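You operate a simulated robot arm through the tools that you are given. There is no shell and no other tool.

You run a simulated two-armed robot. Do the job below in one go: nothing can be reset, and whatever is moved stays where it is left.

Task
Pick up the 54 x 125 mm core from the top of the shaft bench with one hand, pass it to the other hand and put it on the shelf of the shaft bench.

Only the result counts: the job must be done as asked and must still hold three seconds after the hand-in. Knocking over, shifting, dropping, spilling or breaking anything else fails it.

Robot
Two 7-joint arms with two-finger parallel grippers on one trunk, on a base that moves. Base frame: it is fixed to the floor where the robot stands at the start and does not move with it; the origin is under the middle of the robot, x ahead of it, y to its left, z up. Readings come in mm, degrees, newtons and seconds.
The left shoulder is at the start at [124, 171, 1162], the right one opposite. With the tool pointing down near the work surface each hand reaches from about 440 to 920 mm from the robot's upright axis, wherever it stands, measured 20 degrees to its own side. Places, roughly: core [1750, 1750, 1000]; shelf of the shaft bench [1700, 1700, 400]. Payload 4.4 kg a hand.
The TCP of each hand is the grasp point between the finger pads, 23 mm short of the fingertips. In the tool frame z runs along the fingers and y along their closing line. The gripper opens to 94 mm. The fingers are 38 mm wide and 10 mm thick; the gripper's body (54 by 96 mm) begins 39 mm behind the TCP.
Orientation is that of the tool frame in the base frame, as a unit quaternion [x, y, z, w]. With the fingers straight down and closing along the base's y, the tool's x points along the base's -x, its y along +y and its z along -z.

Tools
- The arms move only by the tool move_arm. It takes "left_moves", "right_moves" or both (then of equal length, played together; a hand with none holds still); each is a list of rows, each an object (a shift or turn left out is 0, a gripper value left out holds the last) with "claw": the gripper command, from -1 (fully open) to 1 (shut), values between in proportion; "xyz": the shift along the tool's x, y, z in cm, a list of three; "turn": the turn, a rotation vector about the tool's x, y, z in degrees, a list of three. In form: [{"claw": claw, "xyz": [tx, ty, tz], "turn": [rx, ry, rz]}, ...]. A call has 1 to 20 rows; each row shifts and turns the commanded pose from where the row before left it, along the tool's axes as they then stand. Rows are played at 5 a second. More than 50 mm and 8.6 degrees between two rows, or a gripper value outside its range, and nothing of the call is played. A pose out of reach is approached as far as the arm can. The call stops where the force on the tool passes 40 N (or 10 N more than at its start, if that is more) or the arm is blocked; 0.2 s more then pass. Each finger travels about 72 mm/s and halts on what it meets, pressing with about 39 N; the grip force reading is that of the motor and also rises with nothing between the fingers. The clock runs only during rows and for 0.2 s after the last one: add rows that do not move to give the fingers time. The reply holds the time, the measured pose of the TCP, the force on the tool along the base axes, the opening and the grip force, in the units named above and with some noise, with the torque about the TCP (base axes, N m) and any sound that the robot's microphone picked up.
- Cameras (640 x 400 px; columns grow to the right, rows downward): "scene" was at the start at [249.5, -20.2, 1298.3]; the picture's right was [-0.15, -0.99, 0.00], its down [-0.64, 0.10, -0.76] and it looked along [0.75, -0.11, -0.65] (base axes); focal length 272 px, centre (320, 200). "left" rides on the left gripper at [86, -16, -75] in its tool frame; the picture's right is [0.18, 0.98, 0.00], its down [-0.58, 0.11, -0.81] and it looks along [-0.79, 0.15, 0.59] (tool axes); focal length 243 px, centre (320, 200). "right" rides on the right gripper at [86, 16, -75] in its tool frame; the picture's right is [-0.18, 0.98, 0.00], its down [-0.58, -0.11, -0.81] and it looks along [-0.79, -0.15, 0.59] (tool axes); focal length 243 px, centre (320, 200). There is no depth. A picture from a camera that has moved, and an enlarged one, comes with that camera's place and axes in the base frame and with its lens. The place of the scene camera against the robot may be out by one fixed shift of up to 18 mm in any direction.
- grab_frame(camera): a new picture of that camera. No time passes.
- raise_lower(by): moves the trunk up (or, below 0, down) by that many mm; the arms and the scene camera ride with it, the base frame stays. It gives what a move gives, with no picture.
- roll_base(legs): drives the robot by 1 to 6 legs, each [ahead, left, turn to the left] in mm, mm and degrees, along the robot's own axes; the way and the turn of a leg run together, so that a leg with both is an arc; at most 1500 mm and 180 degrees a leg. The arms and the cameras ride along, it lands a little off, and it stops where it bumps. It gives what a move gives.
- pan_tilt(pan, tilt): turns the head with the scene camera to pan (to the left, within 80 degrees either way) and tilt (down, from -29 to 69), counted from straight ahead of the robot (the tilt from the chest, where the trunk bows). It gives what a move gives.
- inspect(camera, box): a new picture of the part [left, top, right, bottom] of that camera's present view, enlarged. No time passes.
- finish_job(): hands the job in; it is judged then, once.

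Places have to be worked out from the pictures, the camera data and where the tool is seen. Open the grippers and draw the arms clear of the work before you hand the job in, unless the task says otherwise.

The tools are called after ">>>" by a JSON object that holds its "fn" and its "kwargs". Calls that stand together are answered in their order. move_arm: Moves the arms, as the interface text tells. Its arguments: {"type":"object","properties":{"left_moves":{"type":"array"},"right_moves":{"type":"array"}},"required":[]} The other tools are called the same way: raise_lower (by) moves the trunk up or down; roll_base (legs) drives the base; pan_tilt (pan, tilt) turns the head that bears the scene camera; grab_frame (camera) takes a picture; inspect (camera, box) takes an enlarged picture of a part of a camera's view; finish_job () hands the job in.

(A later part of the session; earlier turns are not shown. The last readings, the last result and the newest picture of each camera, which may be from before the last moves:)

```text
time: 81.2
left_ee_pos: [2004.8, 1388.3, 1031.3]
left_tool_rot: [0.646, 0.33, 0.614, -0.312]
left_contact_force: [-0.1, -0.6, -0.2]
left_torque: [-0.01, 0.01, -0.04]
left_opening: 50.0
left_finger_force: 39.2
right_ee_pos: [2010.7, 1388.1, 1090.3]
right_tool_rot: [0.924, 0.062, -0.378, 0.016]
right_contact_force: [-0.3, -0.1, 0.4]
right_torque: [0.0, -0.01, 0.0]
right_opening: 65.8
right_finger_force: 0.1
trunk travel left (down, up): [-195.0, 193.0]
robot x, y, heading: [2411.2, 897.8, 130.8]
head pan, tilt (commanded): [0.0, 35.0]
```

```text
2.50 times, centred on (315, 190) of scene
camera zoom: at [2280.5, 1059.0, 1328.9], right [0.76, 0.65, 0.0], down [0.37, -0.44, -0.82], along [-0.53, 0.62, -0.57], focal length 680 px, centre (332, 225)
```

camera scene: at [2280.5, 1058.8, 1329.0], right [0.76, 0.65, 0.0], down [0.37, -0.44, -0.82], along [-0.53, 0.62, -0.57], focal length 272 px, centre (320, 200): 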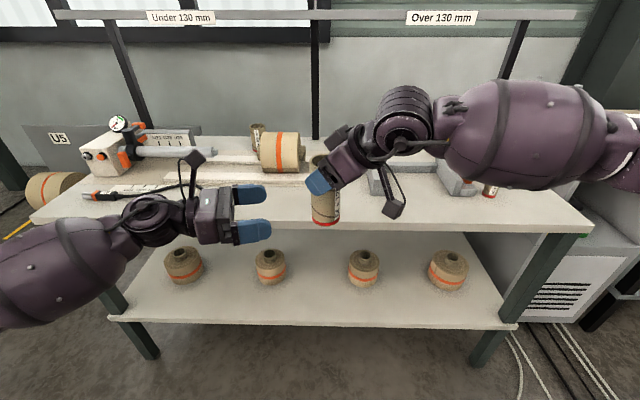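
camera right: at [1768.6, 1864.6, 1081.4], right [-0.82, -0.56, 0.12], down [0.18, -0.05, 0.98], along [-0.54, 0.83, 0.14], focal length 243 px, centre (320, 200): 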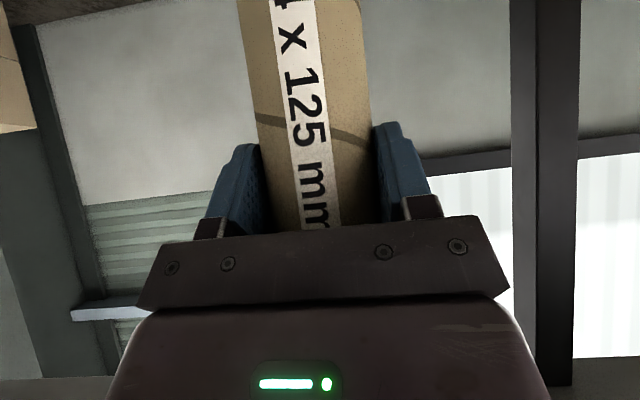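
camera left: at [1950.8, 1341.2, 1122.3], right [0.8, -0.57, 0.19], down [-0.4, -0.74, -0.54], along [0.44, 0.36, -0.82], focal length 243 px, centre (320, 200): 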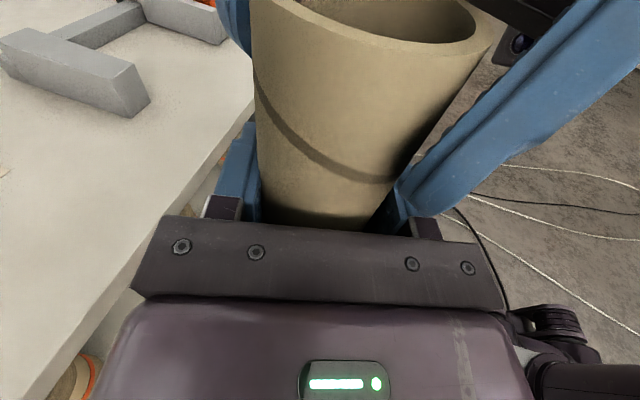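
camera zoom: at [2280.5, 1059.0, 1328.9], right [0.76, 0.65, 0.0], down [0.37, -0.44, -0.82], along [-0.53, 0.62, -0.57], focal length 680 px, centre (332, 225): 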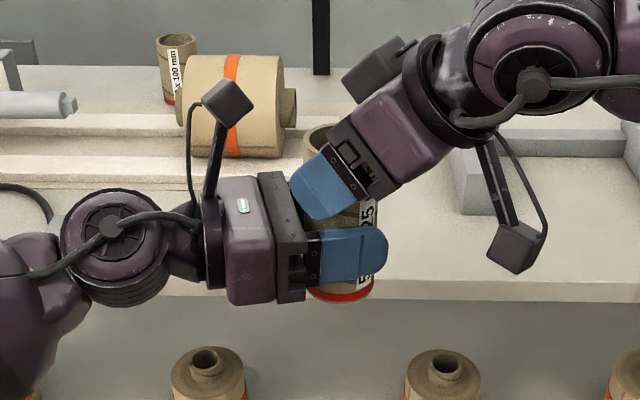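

The right hand has let go, but the left opening changed from 52.6 to 50.0 mm and the core seems to have settled lower in the left grip. I wait a moment and look again to see whether it is stable.

>>> {"fn": "move_arm", "kwargs": {"left_moves": [{"claw": 1}, {"claw": 1}, {"claw": 1}]}}

>>> {"fn": "inspect", "kwargs": {"camera": "scene", "box": [280, 130, 380, 240]}}

>>> {"fn": "grab_frame", "kwargs": {"camera": "left"}}

>>> {"fn": "grab_frame", "kwargs": {"camera": "right"}}

```text
time: 82.0
left_ee_pos: [2005.6, 1387.7, 1033.1]
left_tool_rot: [0.645, 0.332, 0.613, -0.313]
left_contact_force: [-0.4, 0.5, 0.8]
left_torque: [0.01, -0.01, -0.01]
left_opening: 50.3
left_finger_force: 39.1
right_ee_pos: [2010.1, 1388.4, 1089.3]
right_tool_rot: [0.923, 0.063, -0.379, 0.015]
right_contact_force: [0.2, 1.3, -0.6]
right_torque: [-0.04, 0.01, 0.03]
right_opening: 65.7
right_finger_force: 0.1
trunk travel left (down, up): [-195.0, 193.0]
robot x, y, heading: [2413.1, 893.6, 130.6]
head pan, tilt (commanded): [0.0, 35.0]
```

```text
3.64 times, centred on (330, 185) of scene
camera zoom: at [2280.5, 1059.0, 1328.9], right [0.76, 0.65, 0.0], down [0.37, -0.44, -0.82], along [-0.53, 0.62, -0.57], focal length 990 px, centre (284, 254)
```

zoom: 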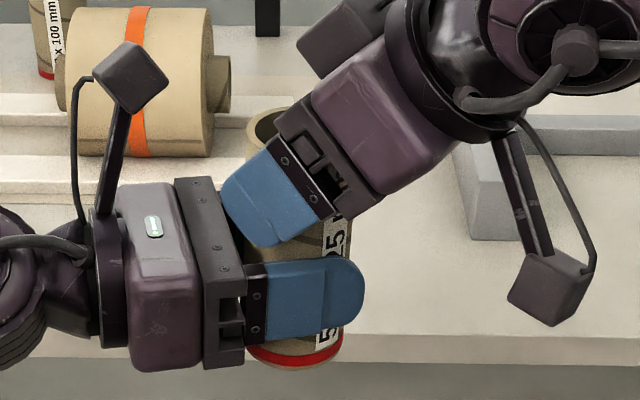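

```text
taken
camera left: at [1950.7, 1341.2, 1122.3], right [0.8, -0.57, 0.19], down [-0.4, -0.74, -0.54], along [0.44, 0.36, -0.82], focal length 243 px, centre (320, 200)
```

left: 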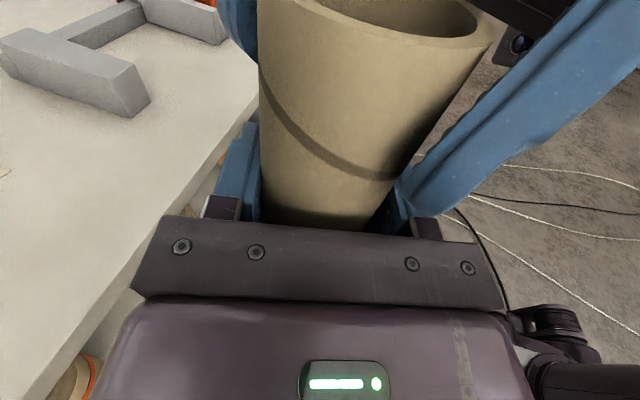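

```text
taken
camera right: at [2125.4, 1386.1, 1082.5], right [-0.01, -0.99, 0.11], down [0.14, 0.11, 0.98], along [-0.99, 0.02, 0.13], focal length 243 px, centre (320, 200)
```

right: 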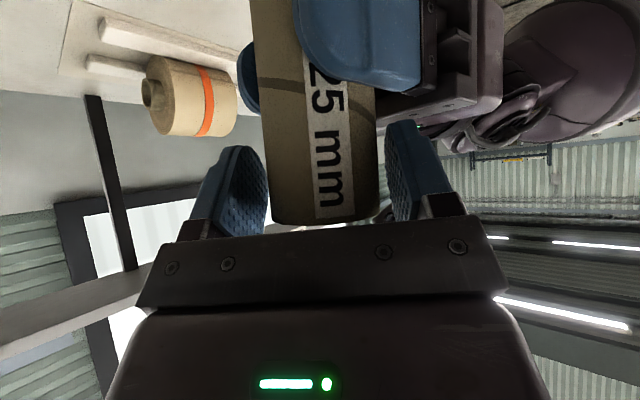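

The core sits about 10 mm lower than planned in the left hand and leans slightly, but seems nearly still. I watch it in an enlarged left view over another second to see whether it is creeping.

>>> {"fn": "inspect", "kwargs": {"camera": "left", "box": [230, 0, 510, 230]}}

>>> {"fn": "move_arm", "kwargs": {"left_moves": [{"claw": 1}, {"claw": 1}, {"claw": 1}, {"claw": 1}, {"claw": 1}]}}

>>> {"fn": "inspect", "kwargs": {"camera": "left", "box": [230, 0, 510, 230]}}

```text
1.74 times, centred on (370, 115) of left
camera zoom: at [1950.7, 1341.2, 1122.3], right [0.8, -0.57, 0.19], down [-0.4, -0.74, -0.54], along [0.44, 0.36, -0.82], focal length 422 px, centre (233, 348)
```

zoom: 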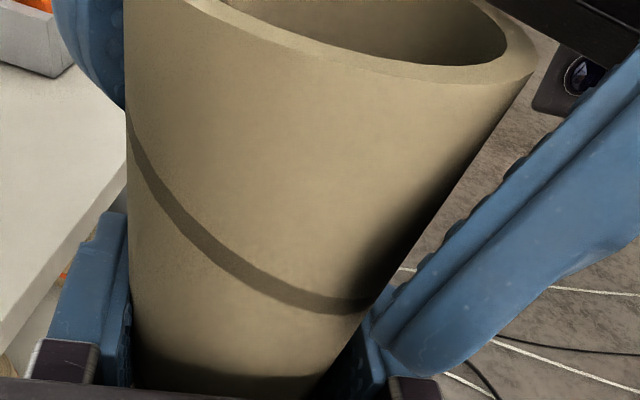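

```text
time: 83.2
left_ee_pos: [2004.9, 1388.1, 1031.6]
left_tool_rot: [0.646, 0.332, 0.613, -0.313]
left_contact_force: [-0.3, 0.5, 0.6]
left_torque: [-0.03, -0.01, 0.0]
left_opening: 50.3
left_finger_force: 38.8
right_ee_pos: [2009.2, 1389.4, 1090.9]
right_tool_rot: [0.924, 0.062, -0.377, 0.015]
right_contact_force: [0.3, 0.2, 0.1]
right_torque: [0.01, -0.01, 0.01]
right_opening: 65.6
right_finger_force: 0.2
trunk travel left (down, up): [-195.0, 193.0]
robot x, y, heading: [2411.0, 901.1, 130.5]
head pan, tilt (commanded): [0.0, 35.0]
```

```text
1.74 times, centred on (370, 115) of left
camera zoom: at [1950.8, 1341.2, 1122.3], right [0.8, -0.57, 0.19], down [-0.4, -0.74, -0.54], along [0.44, 0.36, -0.82], focal length 422 px, centre (233, 348)
```

zoom: 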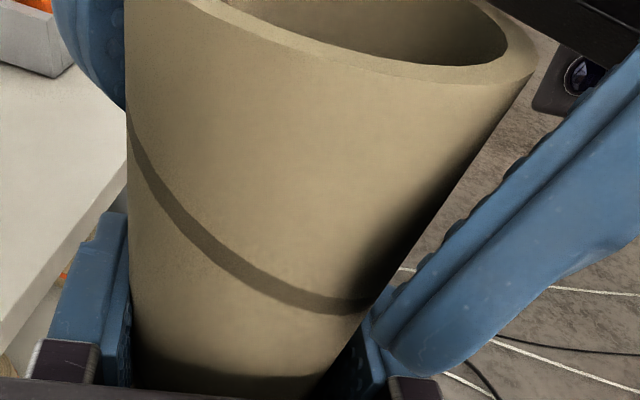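

The core is perfectly still between the two pictures, standing upright over the left TCP with its top at z≈1105 and bottom near 980. Now I withdraw the right hand along its own axis, slowly at first.

>>> {"fn": "move_arm", "kwargs": {"right_moves": [{"xyz": [0, 0, -0.8]}, {"xyz": [0, 0, -1.0]}, {"xyz": [0, 0, -1.5]}, {"xyz": [0, 0, -2.5]}, {"xyz": [0, 0, -3.5]}, {"xyz": [0, 0, -4]}]}}

>>> {"fn": "grab_frame", "kwargs": {"camera": "scene"}}

>>> {"fn": "inspect", "kwargs": {"camera": "left", "box": [230, 0, 510, 230]}}

```text
time: 84.6
left_ee_pos: [2006.7, 1387.6, 1034.0]
left_tool_rot: [0.645, 0.331, 0.613, -0.314]
left_contact_force: [0.0, 0.5, 0.2]
left_torque: [0.01, 0.02, 0.01]
left_opening: 50.4
left_finger_force: 38.9
right_ee_pos: [2102.5, 1398.7, 1183.8]
right_tool_rot: [0.924, 0.063, -0.377, 0.015]
right_contact_force: [0.6, 0.0, 0.5]
right_torque: [0.05, -0.01, -0.03]
right_opening: 65.8
right_finger_force: 0.0
trunk travel left (down, up): [-195.0, 193.0]
robot x, y, heading: [2410.9, 898.0, 130.5]
head pan, tilt (commanded): [0.0, 35.0]
```

```text
taken
camera scene: at [2281.3, 1058.5, 1329.2], right [0.76, 0.65, 0.0], down [0.37, -0.44, -0.82], along [-0.53, 0.62, -0.57], focal length 272 px, centre (320, 200)
```

scene: 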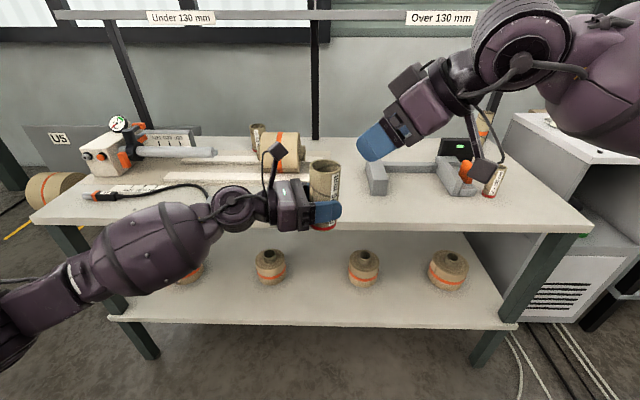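

```text
1.74 times, centred on (370, 115) of left
camera zoom: at [1951.5, 1340.9, 1123.0], right [0.8, -0.57, 0.19], down [-0.4, -0.74, -0.54], along [0.44, 0.36, -0.82], focal length 422 px, centre (233, 348)
```

zoom: 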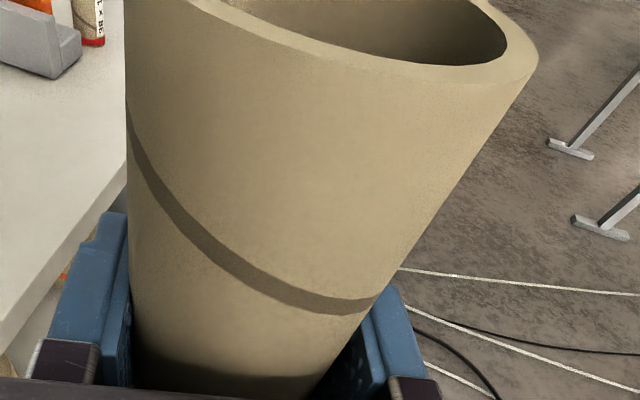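

The hand-over is done and the core stays put in the left hand. I enlarge the scene view to judge its lean and how much sticks out below the fingers.

>>> {"fn": "inspect", "kwargs": {"camera": "scene", "box": [260, 140, 380, 250]}}

>>> {"fn": "grab_frame", "kwargs": {"camera": "right"}}

```text
3.64 times, centred on (320, 195) of scene
camera zoom: at [2281.3, 1058.5, 1329.2], right [0.76, 0.65, 0.0], down [0.37, -0.44, -0.82], along [-0.53, 0.62, -0.57], focal length 990 px, centre (320, 218)
```

zoom: 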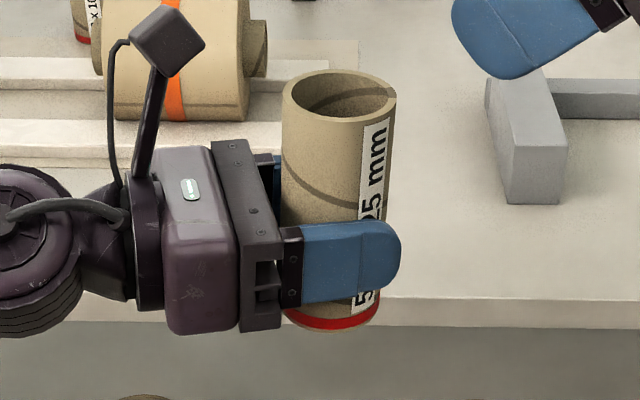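

```text
taken
camera right: at [2218.1, 1395.9, 1176.8], right [-0.01, -0.99, 0.11], down [0.14, 0.11, 0.98], along [-0.99, 0.02, 0.14], focal length 243 px, centre (320, 200)
```

right: 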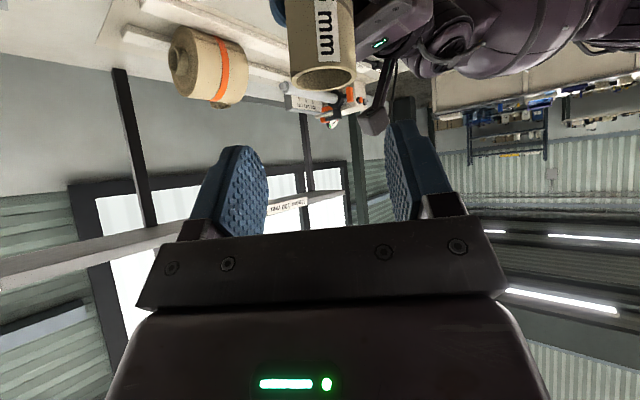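

The core stands almost upright in the left hand (about 1–2° lean), bottom roughly 53 mm below the left TCP. I move the left hand 200 mm to the left and park the right hand further right and back.

>>> {"fn": "move_arm", "kwargs": {"left_moves": [{"xyz": [-0.2, -0.95, -3.88]}, {"xyz": [-0.2, -0.95, -3.88]}, {"xyz": [-0.2, -0.95, -3.88]}, {"xyz": [-0.2, -0.95, -3.88]}, {"xyz": [-0.2, -0.95, -3.88]}], "right_moves": [{"xyz": [2.03, -0.42, -1.98]}, {"xyz": [2.03, -0.42, -1.98]}, {"xyz": [2.03, -0.42, -1.98]}, {"xyz": [2.03, -0.42, -1.98]}, {"xyz": [2.03, -0.42, -1.98]}]}}

```text
time: 85.8
left_ee_pos: [1852.6, 1257.0, 1029.8]
left_tool_rot: [0.645, 0.332, 0.613, -0.312]
left_contact_force: [-0.6, -0.3, -0.1]
left_torque: [0.0, 0.0, -0.01]
left_opening: 50.2
left_finger_force: 39.1
right_ee_pos: [2229.3, 1435.5, 1182.0]
right_tool_rot: [0.924, 0.062, -0.377, 0.015]
right_contact_force: [0.0, 0.6, 0.2]
right_torque: [0.03, -0.02, 0.03]
right_opening: 65.7
right_finger_force: 0.1
right hand out of reach, approached as far as the arm can: row 5
trunk travel left (down, up): [-195.0, 193.0]
robot x, y, heading: [2412.1, 897.5, 130.6]
head pan, tilt (commanded): [0.0, 35.0]
```

Both moved as planned. Now I yaw the left hand back to point ahead (76°) about the vertical, and turn the right hand forward again.

>>> {"fn": "move_arm", "kwargs": {"left_moves": [{"turn": [8.47, 0.03, -0.44]}, {"turn": [8.47, 0.03, -0.44]}, {"turn": [8.47, 0.03, -0.44]}, {"turn": [8.47, 0.03, -0.44]}, {"turn": [8.47, 0.03, -0.44]}, {"turn": [8.47, 0.03, -0.44]}, {"turn": [8.47, 0.03, -0.44]}, {"turn": [8.47, 0.03, -0.44]}, {"turn": [8.47, 0.03, -0.44]}], "right_moves": [{"turn": [5.98, 0.05, 6.06]}, {"turn": [5.98, 0.05, 6.06]}, {"turn": [5.98, 0.05, 6.06]}, {"turn": [5.98, 0.05, 6.06]}, {"turn": [5.98, 0.05, 6.06]}, {"turn": [5.98, 0.05, 6.06]}, {"xyz": [0, 0, 0]}, {"xyz": [0, 0, 0]}, {"xyz": [0, 0, 0]}]}}

>>> {"fn": "grab_frame", "kwargs": {"camera": "scene"}}

>>> {"fn": "grab_frame", "kwargs": {"camera": "left"}}

```text
time: 87.8
left_ee_pos: [1853.1, 1258.1, 1029.8]
left_tool_rot: [0.302, 0.659, 0.288, -0.625]
left_contact_force: [-0.5, -0.1, -0.4]
left_torque: [-0.03, 0.03, -0.03]
left_opening: 49.9
left_finger_force: 38.9
right_ee_pos: [2233.1, 1435.6, 1181.7]
right_tool_rot: [0.858, -0.342, -0.352, -0.15]
right_contact_force: [-0.4, 0.2, -0.4]
right_torque: [0.0, 0.01, -0.01]
right_opening: 65.7
right_finger_force: 0.0
trunk travel left (down, up): [-195.0, 193.0]
robot x, y, heading: [2412.2, 901.6, 130.6]
head pan, tilt (commanded): [0.0, 35.0]
```

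```text
taken
camera scene: at [2280.4, 1059.5, 1328.8], right [0.76, 0.65, 0.0], down [0.37, -0.44, -0.82], along [-0.53, 0.62, -0.57], focal length 272 px, centre (320, 200)
```

scene: 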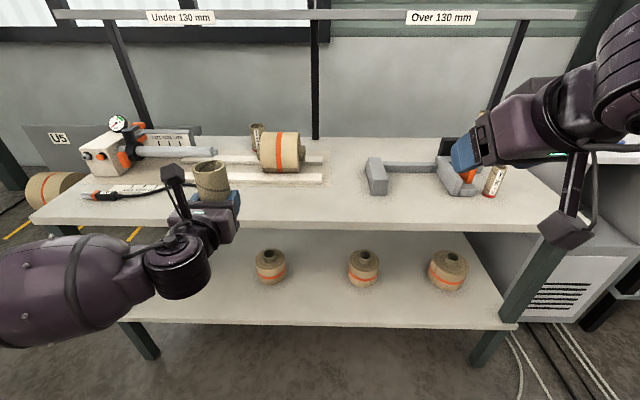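

```text
taken
camera left: at [1886.2, 1194.3, 1121.1], right [0.74, 0.65, 0.19], down [0.63, -0.56, -0.54], along [-0.24, 0.52, -0.82], focal length 243 px, centre (320, 200)
```

left: 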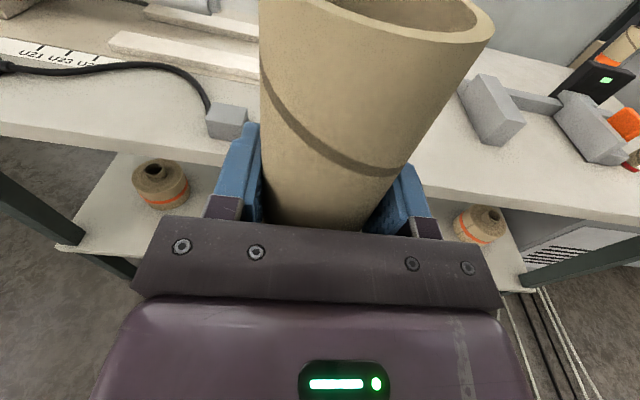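

The left hand points ahead with the core steady. I now lower the trunk while the hand is still about 130 mm in front of the bench edge.

>>> {"fn": "raise_lower", "kwargs": {"by": -190}}

>>> {"fn": "grab_frame", "kwargs": {"camera": "scene"}}

```text
time: 89.9
left_ee_pos: [1855.6, 1255.6, 755.3]
left_tool_rot: [0.331, 0.72, 0.257, -0.553]
left_contact_force: [0.2, -1.4, -0.2]
left_torque: [-0.03, 0.02, 0.01]
left_opening: 49.6
left_finger_force: 39.2
right_ee_pos: [2198.4, 1475.7, 764.3]
right_tool_rot: [0.92, -0.376, -0.104, -0.022]
right_contact_force: [-0.3, -0.7, 1.6]
right_torque: [-0.03, 0.02, 0.01]
right_opening: 65.7
right_finger_force: 0.0
trunk travel left (down, up): [-5.0, 383.0]
robot x, y, heading: [2410.7, 899.4, 130.5]
head pan, tilt (commanded): [0.0, 35.0]
```

```text
taken
camera scene: at [2170.0, 1188.0, 1100.5], right [0.76, 0.65, 0.0], down [0.37, -0.44, -0.82], along [-0.53, 0.62, -0.57], focal length 272 px, centre (320, 200)
```

scene: 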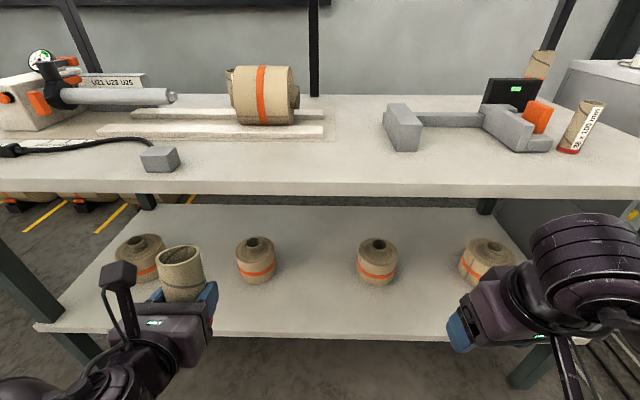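

Lowering dropped the right hand to z 764, so it must come up before I drive toward the bench; the left hand pitched down 15°. I raise and retract the right hand and level the left hand again.

>>> {"fn": "move_arm", "kwargs": {"left_moves": [{"turn": [0, 4, 0]}, {"turn": [0, 4, 0]}, {"turn": [0, 3.8, 0]}, {"xyz": [0, 0, 0]}, {"xyz": [0, 0, 0]}, {"xyz": [0, 0, 0]}, {"xyz": [0, 0, 0]}], "right_moves": [{"xyz": [0.22, 0.26, -4.41]}, {"xyz": [0.22, 0.26, -4.41]}, {"xyz": [0.22, 0.26, -4.41]}, {"xyz": [0.22, 0.26, -4.41]}, {"xyz": [0.22, 0.26, -4.41]}, {"xyz": [0.22, 0.26, -4.41]}, {"xyz": [0.22, 0.26, -4.41]}]}}

>>> {"fn": "grab_frame", "kwargs": {"camera": "scene"}}

```text
time: 91.5
left_ee_pos: [1854.6, 1255.5, 753.0]
left_tool_rot: [0.302, 0.659, 0.289, -0.625]
left_contact_force: [-0.4, 0.3, -0.2]
left_torque: [0.0, -0.01, 0.02]
left_opening: 49.6
left_finger_force: 39.3
right_ee_pos: [2228.0, 1446.7, 1027.5]
right_tool_rot: [0.921, -0.376, -0.105, -0.021]
right_contact_force: [0.1, 0.9, 0.8]
right_torque: [0.01, 0.02, -0.01]
right_opening: 65.8
right_finger_force: 0.1
right hand out of reach, approached as far as the arm can: row 1, 2, 3, 4
trunk travel left (down, up): [-5.0, 383.0]
robot x, y, heading: [2411.5, 898.2, 130.6]
head pan, tilt (commanded): [0.0, 35.0]
```

```text
taken
camera scene: at [2169.9, 1187.9, 1100.5], right [0.76, 0.65, 0.0], down [0.37, -0.44, -0.82], along [-0.53, 0.62, -0.57], focal length 272 px, centre (320, 200)
```

scene: 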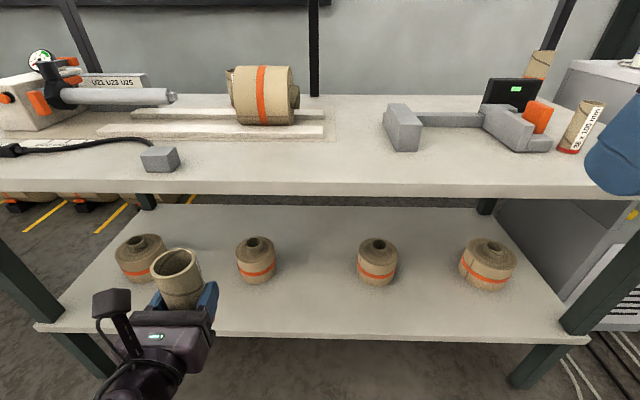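

The right hand is up at z 1027 and the left hand is level with the core. I lower the left hand 320 mm straight down in front of the bench, to about 35 mm above placing height.

>>> {"fn": "move_arm", "kwargs": {"left_moves": [{"xyz": [-3.99, 0, 0.2]}, {"xyz": [-3.99, 0, 0.2]}, {"xyz": [-3.99, 0, 0.2]}, {"xyz": [-3.99, 0, 0.2]}, {"xyz": [-3.99, 0, 0.2]}, {"xyz": [-3.99, 0, 0.2]}, {"xyz": [-3.99, 0, 0.2]}, {"xyz": [-3.99, 0, 0.2]}, {"xyz": [0, 0, 0]}]}}

>>> {"fn": "grab_frame", "kwargs": {"camera": "left"}}

>>> {"fn": "pan_tilt", "kwargs": {"pan": 15, "tilt": 55}}

>>> {"fn": "grab_frame", "kwargs": {"camera": "scene"}}

```text
time: 93.5
left_ee_pos: [1855.7, 1257.5, 434.9]
left_tool_rot: [0.302, 0.66, 0.289, -0.624]
left_contact_force: [0.5, 0.5, -0.2]
left_torque: [0.03, 0.02, -0.01]
left_opening: 49.6
left_finger_force: 39.1
right_ee_pos: [2228.2, 1448.2, 1027.1]
right_tool_rot: [0.92, -0.377, -0.105, -0.021]
right_contact_force: [-0.4, 0.5, 0.7]
right_torque: [0.03, 0.0, -0.01]
right_opening: 65.7
right_finger_force: 0.0
trunk travel left (down, up): [-5.0, 383.0]
robot x, y, heading: [2410.4, 894.4, 130.6]
head pan, tilt (commanded): [0.0, 35.0]
```

```text
taken
camera left: at [1889.0, 1193.3, 524.4], right [0.74, 0.65, 0.19], down [0.63, -0.56, -0.54], along [-0.24, 0.52, -0.82], focal length 243 px, centre (320, 200)
```

left: 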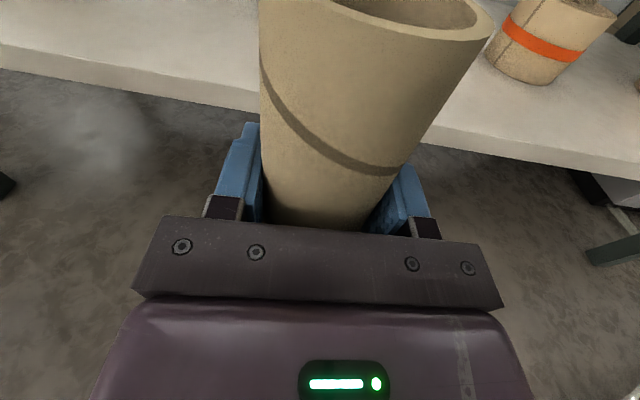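

```text
time: 94.3
left_ee_pos: [1857.6, 1256.6, 433.6]
left_tool_rot: [0.302, 0.659, 0.289, -0.625]
left_contact_force: [-0.4, -0.5, -1.1]
left_torque: [-0.02, 0.03, 0.01]
left_opening: 49.3
left_finger_force: 39.2
right_ee_pos: [2227.2, 1447.2, 1026.6]
right_tool_rot: [0.92, -0.376, -0.106, -0.022]
right_contact_force: [-0.1, 0.4, -0.8]
right_torque: [0.04, -0.03, 0.0]
right_opening: 65.4
right_finger_force: 0.1
trunk travel left (down, up): [-5.0, 383.0]
robot x, y, heading: [2414.6, 899.8, 130.7]
head pan, tilt (commanded): [15.0, 55.0]
```

```text
taken
camera scene: at [2167.5, 1162.3, 1072.0], right [0.57, 0.82, 0.0], down [0.67, -0.46, -0.57], along [-0.47, 0.33, -0.82], focal length 272 px, centre (320, 200)
```

scene: 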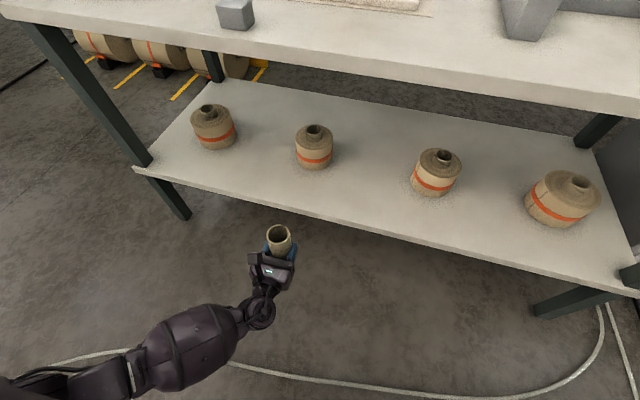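

The hand with the core hovers in front of the shelf. I enlarge the left camera's view of the shelf edge to measure the shelf's height and edge against the hand.

>>> {"fn": "inspect", "kwargs": {"camera": "left", "box": [0, 0, 260, 160]}}

>>> {"fn": "inspect", "kwargs": {"camera": "left", "box": [400, 60, 640, 220]}}

>>> {"fn": "inspect", "kwargs": {"camera": "scene", "box": [130, 60, 480, 330]}}

```text
2.46 times, centred on (130, 80) of left
camera zoom: at [1888.9, 1193.2, 524.5], right [0.74, 0.65, 0.19], down [0.63, -0.56, -0.54], along [-0.24, 0.52, -0.82], focal length 597 px, centre (788, 495)
```

zoom: 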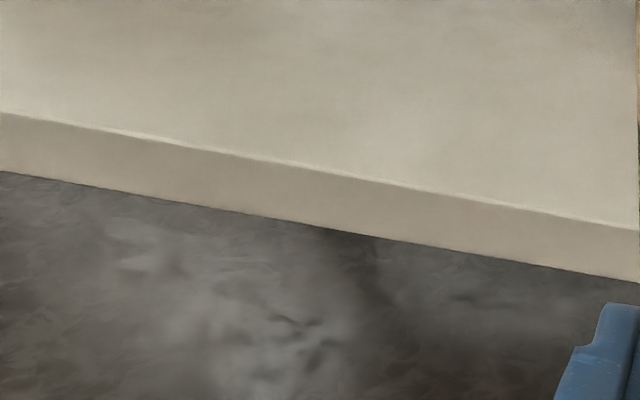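

```text
2.50 times, centred on (520, 140) of left
camera zoom: at [1888.9, 1193.2, 524.5], right [0.74, 0.65, 0.19], down [0.63, -0.56, -0.54], along [-0.24, 0.52, -0.82], focal length 606 px, centre (-180, 350)
```

zoom: 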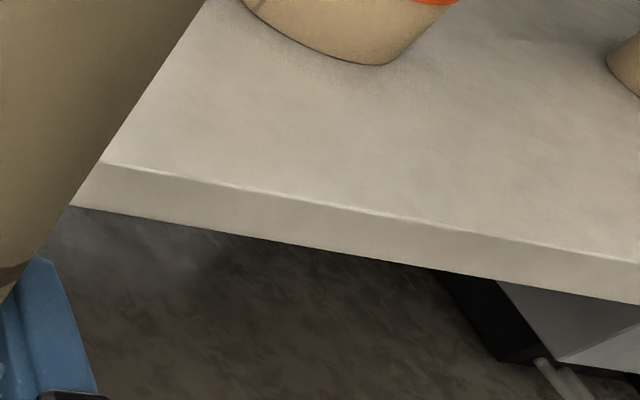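

```text
1.48 times, centred on (305, 195) of scene
camera zoom: at [2167.5, 1162.3, 1072.0], right [0.57, 0.82, 0.0], down [0.67, -0.46, -0.57], along [-0.47, 0.33, -0.82], focal length 403 px, centre (342, 207)
```

zoom: 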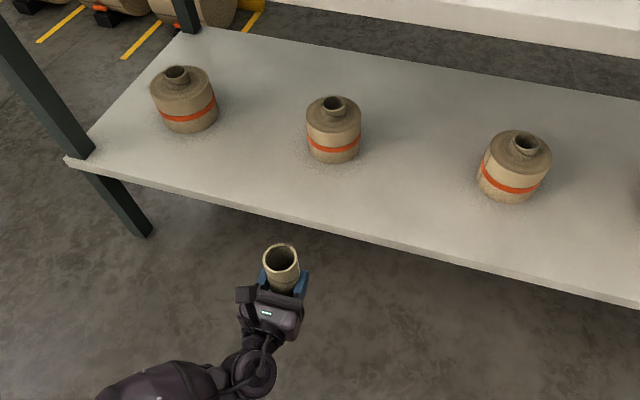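

The shelf edge runs at 39.3° as expected; its height comes out between 345 and 360. I raise the left hand 50 mm for safe clearance and take a second look from there to triangulate the shelf height.

>>> {"fn": "move_arm", "kwargs": {"left_moves": [{"xyz": [2.5, 0, -0.13]}, {"xyz": [2.5, 0, -0.13]}, {"xyz": [0, 0, 0]}, {"xyz": [0, 0, 0]}]}}

>>> {"fn": "inspect", "kwargs": {"camera": "left", "box": [0, 0, 260, 160]}}

>>> {"fn": "inspect", "kwargs": {"camera": "left", "box": [400, 60, 640, 220]}}

```text
time: 95.3
left_ee_pos: [1854.8, 1256.6, 485.0]
left_tool_rot: [0.302, 0.659, 0.289, -0.625]
left_contact_force: [-0.6, 0.7, -1.3]
left_torque: [0.0, 0.0, -0.03]
left_opening: 49.3
left_finger_force: 38.3
right_ee_pos: [2226.1, 1447.9, 1027.0]
right_tool_rot: [0.92, -0.376, -0.104, -0.022]
right_contact_force: [0.0, 0.4, -0.2]
right_torque: [-0.02, 0.0, -0.02]
right_opening: 65.8
right_finger_force: 0.0
trunk travel left (down, up): [-5.0, 383.0]
robot x, y, heading: [2411.5, 900.5, 130.8]
head pan, tilt (commanded): [15.0, 55.0]
```

```text
2.46 times, centred on (130, 80) of left
camera zoom: at [1887.7, 1192.6, 574.5], right [0.74, 0.65, 0.19], down [0.63, -0.56, -0.54], along [-0.24, 0.52, -0.82], focal length 597 px, centre (788, 495)
```

zoom: 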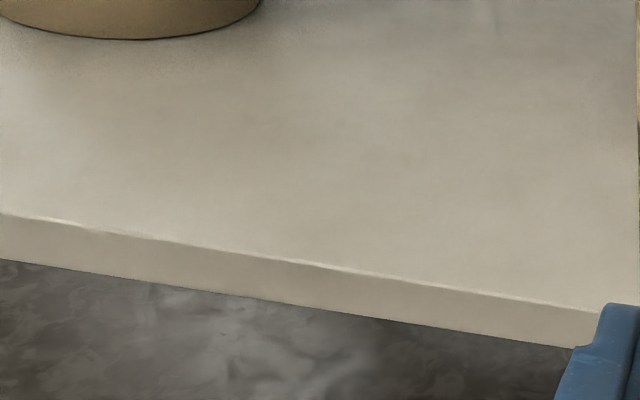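

```text
2.50 times, centred on (520, 140) of left
camera zoom: at [1887.7, 1192.6, 574.5], right [0.74, 0.65, 0.19], down [0.63, -0.56, -0.54], along [-0.24, 0.52, -0.82], focal length 606 px, centre (-180, 350)
```

zoom: 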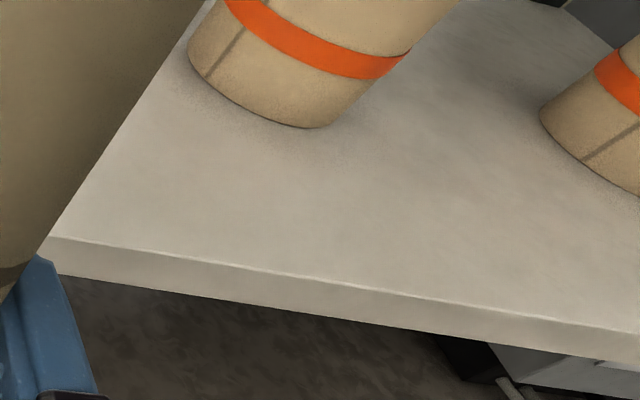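

The shelf surface comes out at z≈359 and its edge about 171 mm ahead of the left TCP; the core's bottom is now ~73 mm above shelf level. I square up and slide the base 234 mm to the left to aim at the gap between the two left rolls.

>>> {"fn": "roll_base", "kwargs": {"legs": [[0, 0, -1.3], [0, 234, 0]]}}

>>> {"fn": "grab_frame", "kwargs": {"camera": "scene"}}

>>> {"fn": "grab_frame", "kwargs": {"camera": "left"}}

```text
time: 98.4
left_ee_pos: [1684.1, 1123.6, 483.5]
left_tool_rot: [0.312, 0.655, 0.298, -0.62]
left_contact_force: [0.5, 0.7, -0.3]
left_torque: [-0.02, -0.01, -0.01]
left_opening: 49.4
left_finger_force: 39.1
right_ee_pos: [2059.5, 1305.6, 1025.4]
right_tool_rot: [0.915, -0.389, -0.103, -0.024]
right_contact_force: [0.4, -0.4, 0.3]
right_torque: [-0.01, -0.02, -0.02]
right_opening: 66.0
right_finger_force: 0.0
trunk travel left (down, up): [-5.0, 383.0]
robot x, y, heading: [2228.5, 747.3, 128.7]
head pan, tilt (commanded): [15.0, 55.0]
```

```text
taken
camera scene: at [1991.5, 1022.0, 1071.4], right [0.59, 0.81, 0.0], down [0.66, -0.48, -0.57], along [-0.46, 0.34, -0.82], focal length 272 px, centre (320, 200)
```

scene: 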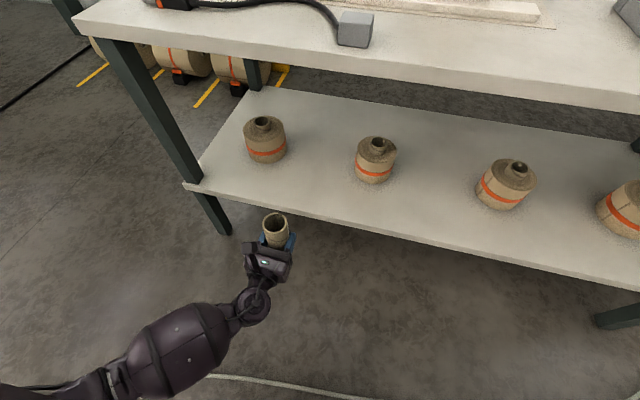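

```text
taken
camera left: at [1714.2, 1059.4, 574.2], right [0.76, 0.62, 0.19], down [0.61, -0.58, -0.54], along [-0.23, 0.52, -0.82], focal length 243 px, centre (320, 200)
```

left: 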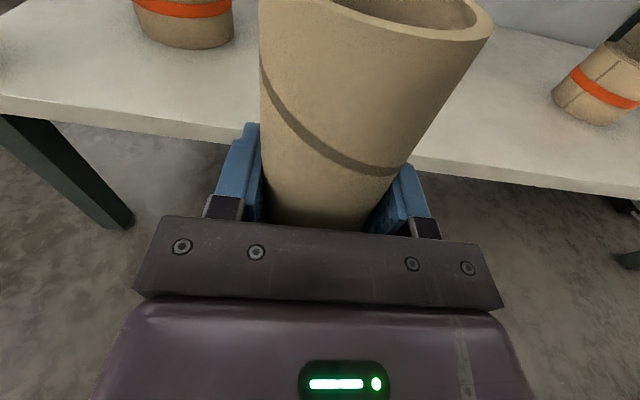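

The core lines up with the gap between the first and second roll (about u 412 along the bench). I drive 265 mm straight ahead so the core comes about 100 mm inside the shelf edge, with ~70 mm clearance above it.

>>> {"fn": "roll_base", "kwargs": {"legs": [[150, 0, 0]]}}

>>> {"fn": "grab_frame", "kwargs": {"camera": "scene"}}

>>> {"fn": "grab_frame", "kwargs": {"camera": "left"}}

```text
time: 99.7
left_ee_pos: [1589.8, 1240.4, 484.5]
left_tool_rot: [0.312, 0.656, 0.297, -0.62]
left_contact_force: [0.1, 0.4, -0.1]
left_torque: [0.02, -0.04, 0.02]
left_opening: 49.3
left_finger_force: 38.7
right_ee_pos: [1966.3, 1420.9, 1025.0]
right_tool_rot: [0.914, -0.391, -0.103, -0.024]
right_contact_force: [-0.3, -0.4, -0.1]
right_torque: [-0.01, -0.02, 0.02]
right_opening: 65.8
right_finger_force: 0.0
trunk travel left (down, up): [-5.0, 383.0]
robot x, y, heading: [2135.6, 867.3, 129.0]
head pan, tilt (commanded): [15.0, 55.0]
```

```text
taken
camera scene: at [1898.5, 1138.2, 1071.4], right [0.59, 0.81, 0.0], down [0.66, -0.48, -0.57], along [-0.46, 0.34, -0.82], focal length 272 px, centre (320, 200)
```

scene: 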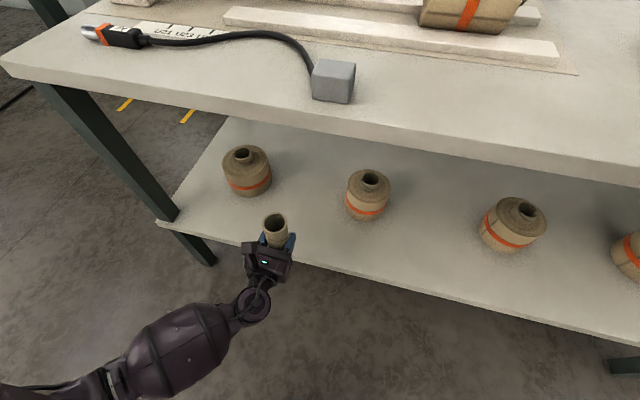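

```text
taken
camera left: at [1620.8, 1175.9, 574.2], right [0.76, 0.62, 0.19], down [0.61, -0.58, -0.54], along [-0.23, 0.52, -0.82], focal length 243 px, centre (320, 200)
```

left: 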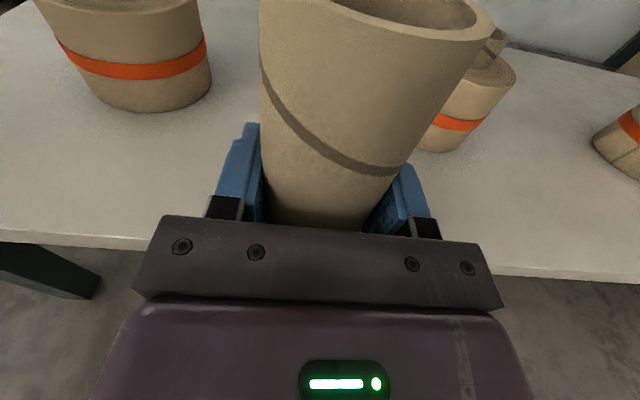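

The hand is now just at the shelf edge, with wide clearance to both rolls. I drive the remaining 110 mm.

>>> {"fn": "roll_base", "kwargs": {"legs": [[110, 0, 0]]}}

>>> {"fn": "grab_frame", "kwargs": {"camera": "scene"}}

>>> {"fn": "grab_frame", "kwargs": {"camera": "left"}}

```text
time: 100.9
left_ee_pos: [1521.1, 1323.9, 486.0]
left_tool_rot: [0.311, 0.654, 0.297, -0.622]
left_contact_force: [-0.6, -1.0, -1.2]
left_torque: [-0.01, 0.0, -0.02]
left_opening: 49.3
left_finger_force: 39.0
right_ee_pos: [1898.6, 1505.1, 1026.4]
right_tool_rot: [0.915, -0.389, -0.105, -0.023]
right_contact_force: [0.9, 0.1, 0.3]
right_torque: [-0.03, 0.0, 0.04]
right_opening: 65.8
right_finger_force: 0.1
trunk travel left (down, up): [-5.0, 383.0]
robot x, y, heading: [2066.5, 948.1, 129.0]
head pan, tilt (commanded): [15.0, 55.0]
```

```text
taken
camera scene: at [1831.2, 1221.8, 1071.8], right [0.59, 0.81, 0.0], down [0.66, -0.48, -0.57], along [-0.46, 0.34, -0.82], focal length 272 px, centre (320, 200)
```

scene: 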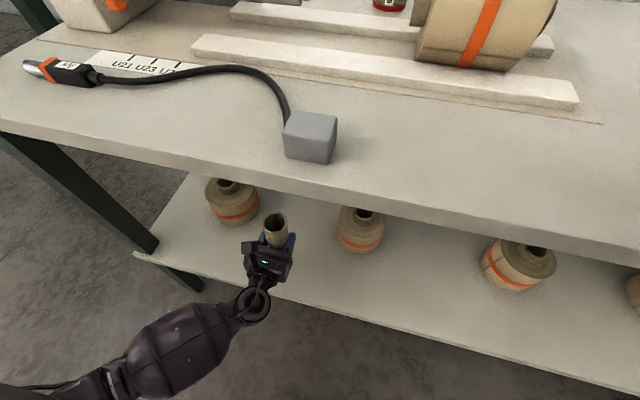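

```text
taken
camera left: at [1552.7, 1259.5, 575.1], right [0.76, 0.62, 0.19], down [0.61, -0.58, -0.54], along [-0.23, 0.52, -0.82], focal length 243 px, centre (320, 200)
```

left: 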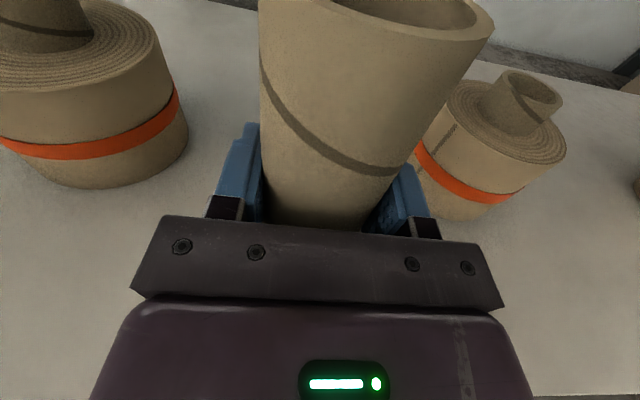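

The core is now about 92 mm inside the shelf edge between the rolls. I lower it 50 mm, then look before the final touch-down.

>>> {"fn": "move_arm", "kwargs": {"left_moves": [{"xyz": [-1.66, 0, 0.08]}, {"xyz": [-1.66, 0, 0.08]}, {"xyz": [-1.66, 0, 0.08]}, {"xyz": [0, 0, 0]}]}}

>>> {"fn": "inspect", "kwargs": {"camera": "scene", "box": [180, 160, 400, 310]}}

```text
time: 101.9
left_ee_pos: [1522.5, 1325.4, 434.8]
left_tool_rot: [0.311, 0.654, 0.297, -0.622]
left_contact_force: [-0.1, 0.1, -0.6]
left_torque: [0.0, -0.01, 0.0]
left_opening: 49.2
left_finger_force: 38.9
right_ee_pos: [1899.9, 1503.6, 1026.9]
right_tool_rot: [0.915, -0.389, -0.104, -0.023]
right_contact_force: [0.9, 0.1, 0.7]
right_torque: [0.0, -0.02, 0.04]
right_opening: 65.7
right_finger_force: 0.2
trunk travel left (down, up): [-5.0, 383.0]
robot x, y, heading: [2070.5, 950.4, 128.8]
head pan, tilt (commanded): [15.0, 55.0]
```

```text
2.67 times, centred on (290, 235) of scene
camera zoom: at [1831.7, 1221.5, 1072.0], right [0.59, 0.81, 0.0], down [0.66, -0.48, -0.57], along [-0.46, 0.34, -0.82], focal length 726 px, centre (400, 107)
```

zoom: 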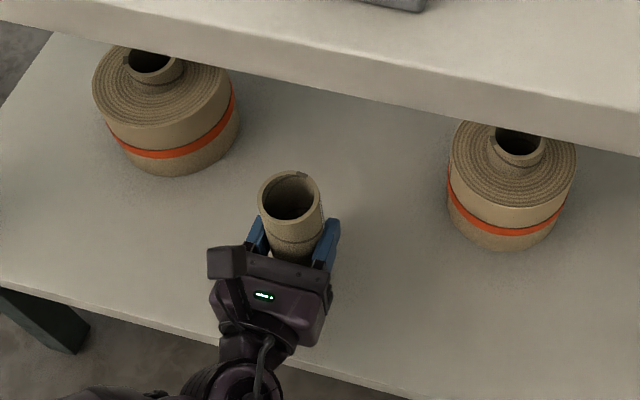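

Alignment looks good, with clear floor of shelf around the core. I lower another 15 mm in small steps.

>>> {"fn": "move_arm", "kwargs": {"left_moves": [{"xyz": [-0.5, 0, 0.025]}, {"xyz": [-0.5, 0, 0.025]}, {"xyz": [-0.5, 0, 0.025]}, {"xyz": [0, 0, 0]}]}}

```text
time: 102.9
left_ee_pos: [1522.4, 1323.2, 421.9]
left_tool_rot: [0.312, 0.654, 0.297, -0.622]
left_contact_force: [-0.6, 0.4, -1.5]
left_torque: [-0.03, -0.02, 0.01]
left_opening: 49.2
left_finger_force: 38.8
right_ee_pos: [1899.3, 1504.7, 1027.7]
right_tool_rot: [0.915, -0.39, -0.106, -0.024]
right_contact_force: [-0.2, 0.2, 0.2]
right_torque: [0.01, -0.02, 0.04]
right_opening: 65.9
right_finger_force: 0.0
trunk travel left (down, up): [-5.0, 383.0]
robot x, y, heading: [2066.7, 948.7, 128.6]
head pan, tilt (commanded): [15.0, 55.0]
```

No contact yet at z≈421. I go down in 3 mm steps, watching the force.

>>> {"fn": "move_arm", "kwargs": {"left_moves": [{"xyz": [-0.3, 0, 0.015]}, {"xyz": [0, 0, 0]}, {"xyz": [-0.3, 0, 0.015]}, {"xyz": [0, 0, 0]}]}}

```text
time: 103.9
left_ee_pos: [1522.7, 1323.4, 415.0]
left_tool_rot: [0.311, 0.653, 0.298, -0.623]
left_contact_force: [-0.3, -1.2, -1.1]
left_torque: [0.01, 0.01, -0.03]
left_opening: 49.1
left_finger_force: 39.1
right_ee_pos: [1900.1, 1503.5, 1026.6]
right_tool_rot: [0.915, -0.389, -0.105, -0.023]
right_contact_force: [0.0, -0.2, 0.4]
right_torque: [0.04, -0.02, 0.03]
right_opening: 65.8
right_finger_force: 0.1
trunk travel left (down, up): [-5.0, 383.0]
robot x, y, heading: [2071.1, 950.9, 128.9]
head pan, tilt (commanded): [15.0, 55.0]
```

Still free at z≈415. Another two 2–3 mm steps.

>>> {"fn": "move_arm", "kwargs": {"left_moves": [{"xyz": [-0.2, 0, 0.01]}, {"xyz": [0, 0, 0]}, {"xyz": [-0.2, 0, 0.01]}, {"xyz": [0, 0, 0]}]}}

>>> {"fn": "inspect", "kwargs": {"camera": "scene", "box": [220, 200, 340, 290]}}

```text
time: 104.9
left_ee_pos: [1522.4, 1324.2, 411.9]
left_tool_rot: [0.311, 0.654, 0.297, -0.623]
left_contact_force: [1.9, 0.3, 4.7]
left_torque: [0.06, 0.0, -0.01]
left_opening: 49.4
left_finger_force: 39.6
right_ee_pos: [1899.4, 1504.5, 1028.5]
right_tool_rot: [0.915, -0.389, -0.105, -0.023]
right_contact_force: [-0.8, 0.8, 0.6]
right_torque: [0.0, -0.03, -0.01]
right_opening: 65.8
right_finger_force: 0.1
trunk travel left (down, up): [-5.0, 383.0]
robot x, y, heading: [2068.0, 946.0, 128.6]
head pan, tilt (commanded): [15.0, 55.0]
```

```text
4.44 times, centred on (280, 245) of scene
camera zoom: at [1832.1, 1221.2, 1072.2], right [0.59, 0.81, 0.0], down [0.66, -0.48, -0.57], along [-0.46, 0.34, -0.82], focal length 1210 px, centre (498, 0)
```

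zoom: 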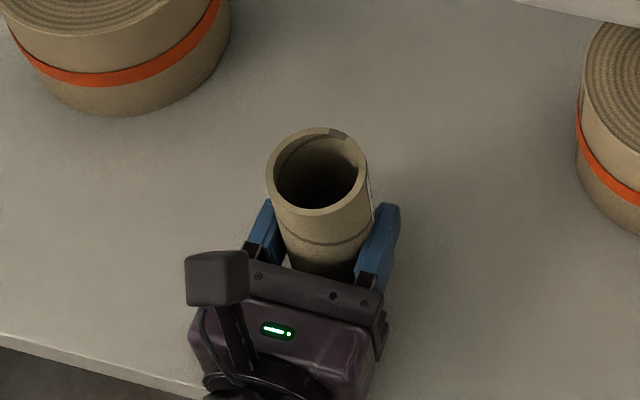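

Touch-down: 4.7 N upward at z≈412, matching the estimated shelf height. I press 2 mm more to seat the base flat.

>>> {"fn": "move_arm", "kwargs": {"left_moves": [{"xyz": [-0.1, 0, 0.005]}, {"xyz": [0, 0, 0]}, {"xyz": [-0.1, 0, 0.005]}, {"xyz": [0, 0, 0]}, {"xyz": [0, 0, 0]}]}}

```text
time: 106.1
left_ee_pos: [1521.8, 1324.2, 412.5]
left_tool_rot: [0.31, 0.653, 0.297, -0.624]
left_contact_force: [2.2, -3.7, 23.7]
left_torque: [0.16, 0.27, 0.0]
left_opening: 49.4
left_finger_force: 39.3
right_ee_pos: [1900.3, 1503.6, 1026.9]
right_tool_rot: [0.915, -0.389, -0.106, -0.023]
right_contact_force: [-0.3, 0.2, -0.7]
right_torque: [-0.04, -0.02, 0.0]
right_opening: 65.9
right_finger_force: 0.0
trunk travel left (down, up): [-5.0, 383.0]
robot x, y, heading: [2067.4, 949.8, 129.2]
head pan, tilt (commanded): [15.0, 55.0]
```

The base is seated with about 24 N. I relieve most of that preload and then open the left gripper in stages.

>>> {"fn": "move_arm", "kwargs": {"left_moves": [{"xyz": [0.14, 0, -0.007]}, {"xyz": [0, 0, 0]}, {"claw": 0.0}, {"claw": -0.25}, {"claw": -0.4}, {"claw": -0.4}]}}

>>> {"fn": "grab_frame", "kwargs": {"camera": "left"}}

>>> {"fn": "inspect", "kwargs": {"camera": "scene", "box": [220, 200, 340, 290]}}

```text
time: 107.5
left_ee_pos: [1522.8, 1322.6, 410.1]
left_tool_rot: [0.312, 0.654, 0.297, -0.622]
left_contact_force: [0.6, -0.2, 0.2]
left_torque: [0.0, 0.04, 0.0]
left_opening: 65.9
left_finger_force: 0.1
right_ee_pos: [1899.5, 1505.3, 1024.9]
right_tool_rot: [0.915, -0.389, -0.104, -0.023]
right_contact_force: [-0.2, -0.4, 0.3]
right_torque: [-0.01, 0.0, -0.02]
right_opening: 66.0
right_finger_force: 0.0
trunk travel left (down, up): [-5.0, 383.0]
robot x, y, heading: [2065.9, 948.4, 128.8]
head pan, tilt (commanded): [15.0, 55.0]
```

```text
taken
camera left: at [1554.0, 1259.1, 499.7], right [0.76, 0.63, 0.19], down [0.61, -0.58, -0.54], along [-0.23, 0.52, -0.82], focal length 243 px, centre (320, 200)
```

left: 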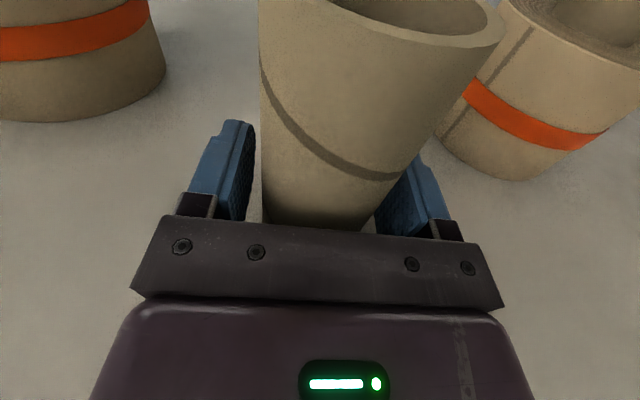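

```text
4.44 times, centred on (280, 245) of scene
camera zoom: at [1831.7, 1221.5, 1071.9], right [0.59, 0.81, 0.0], down [0.66, -0.48, -0.57], along [-0.46, 0.34, -0.82], focal length 1210 px, centre (498, 0)
```

zoom: 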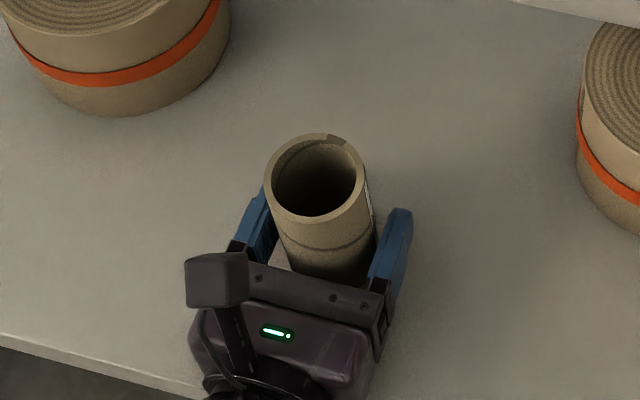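

The core stands on its own, upright, with the fingers free on both sides. I open fully and draw the hand straight back along its axis.

>>> {"fn": "move_arm", "kwargs": {"left_moves": [{"claw": -1}, {"claw": -1}, {"xyz": [0.02, 0, -1.0]}, {"xyz": [0.05, 0, -1.5]}, {"xyz": [0.1, 0, -2.5]}, {"xyz": [0.1, 0, -3.5]}, {"xyz": [0.1, 0, -4]}, {"xyz": [0.1, 0, -4]}]}}

>>> {"fn": "grab_frame", "kwargs": {"camera": "left"}}

>>> {"fn": "grab_frame", "kwargs": {"camera": "scene"}}

```text
time: 109.1
left_ee_pos: [1537.8, 1320.4, 480.2]
left_tool_rot: [-0.285, -0.59, -0.331, 0.68]
left_contact_force: [-0.5, -0.5, 0.2]
left_torque: [0.03, 0.01, 0.04]
left_opening: 94.0
left_finger_force: 0.0
right_ee_pos: [1898.9, 1503.9, 1025.1]
right_tool_rot: [0.914, -0.39, -0.105, -0.024]
right_contact_force: [0.3, -1.0, 0.9]
right_torque: [0.01, -0.02, -0.02]
right_opening: 66.0
right_finger_force: 0.0
trunk travel left (down, up): [-5.0, 383.0]
robot x, y, heading: [2069.0, 951.3, 129.0]
head pan, tilt (commanded): [15.0, 55.0]
stopped in row 8 (left hand): the arm was blocked; the commanded pose is now the measured one
```

```text
taken
camera left: at [1578.1, 1242.2, 554.7], right [0.79, 0.59, 0.19], down [0.53, -0.49, -0.69], along [-0.31, 0.64, -0.7], focal length 243 px, centre (320, 200)
```

left: 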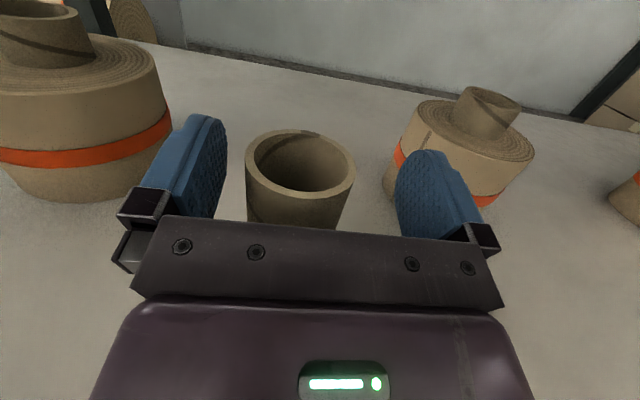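

```text
taken
camera scene: at [1830.6, 1221.6, 1071.5], right [0.59, 0.81, 0.0], down [0.66, -0.48, -0.57], along [-0.46, 0.34, -0.82], focal length 272 px, centre (320, 200)
```

scene: 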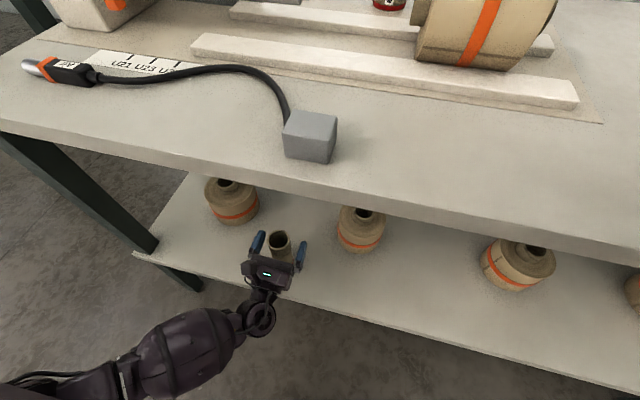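

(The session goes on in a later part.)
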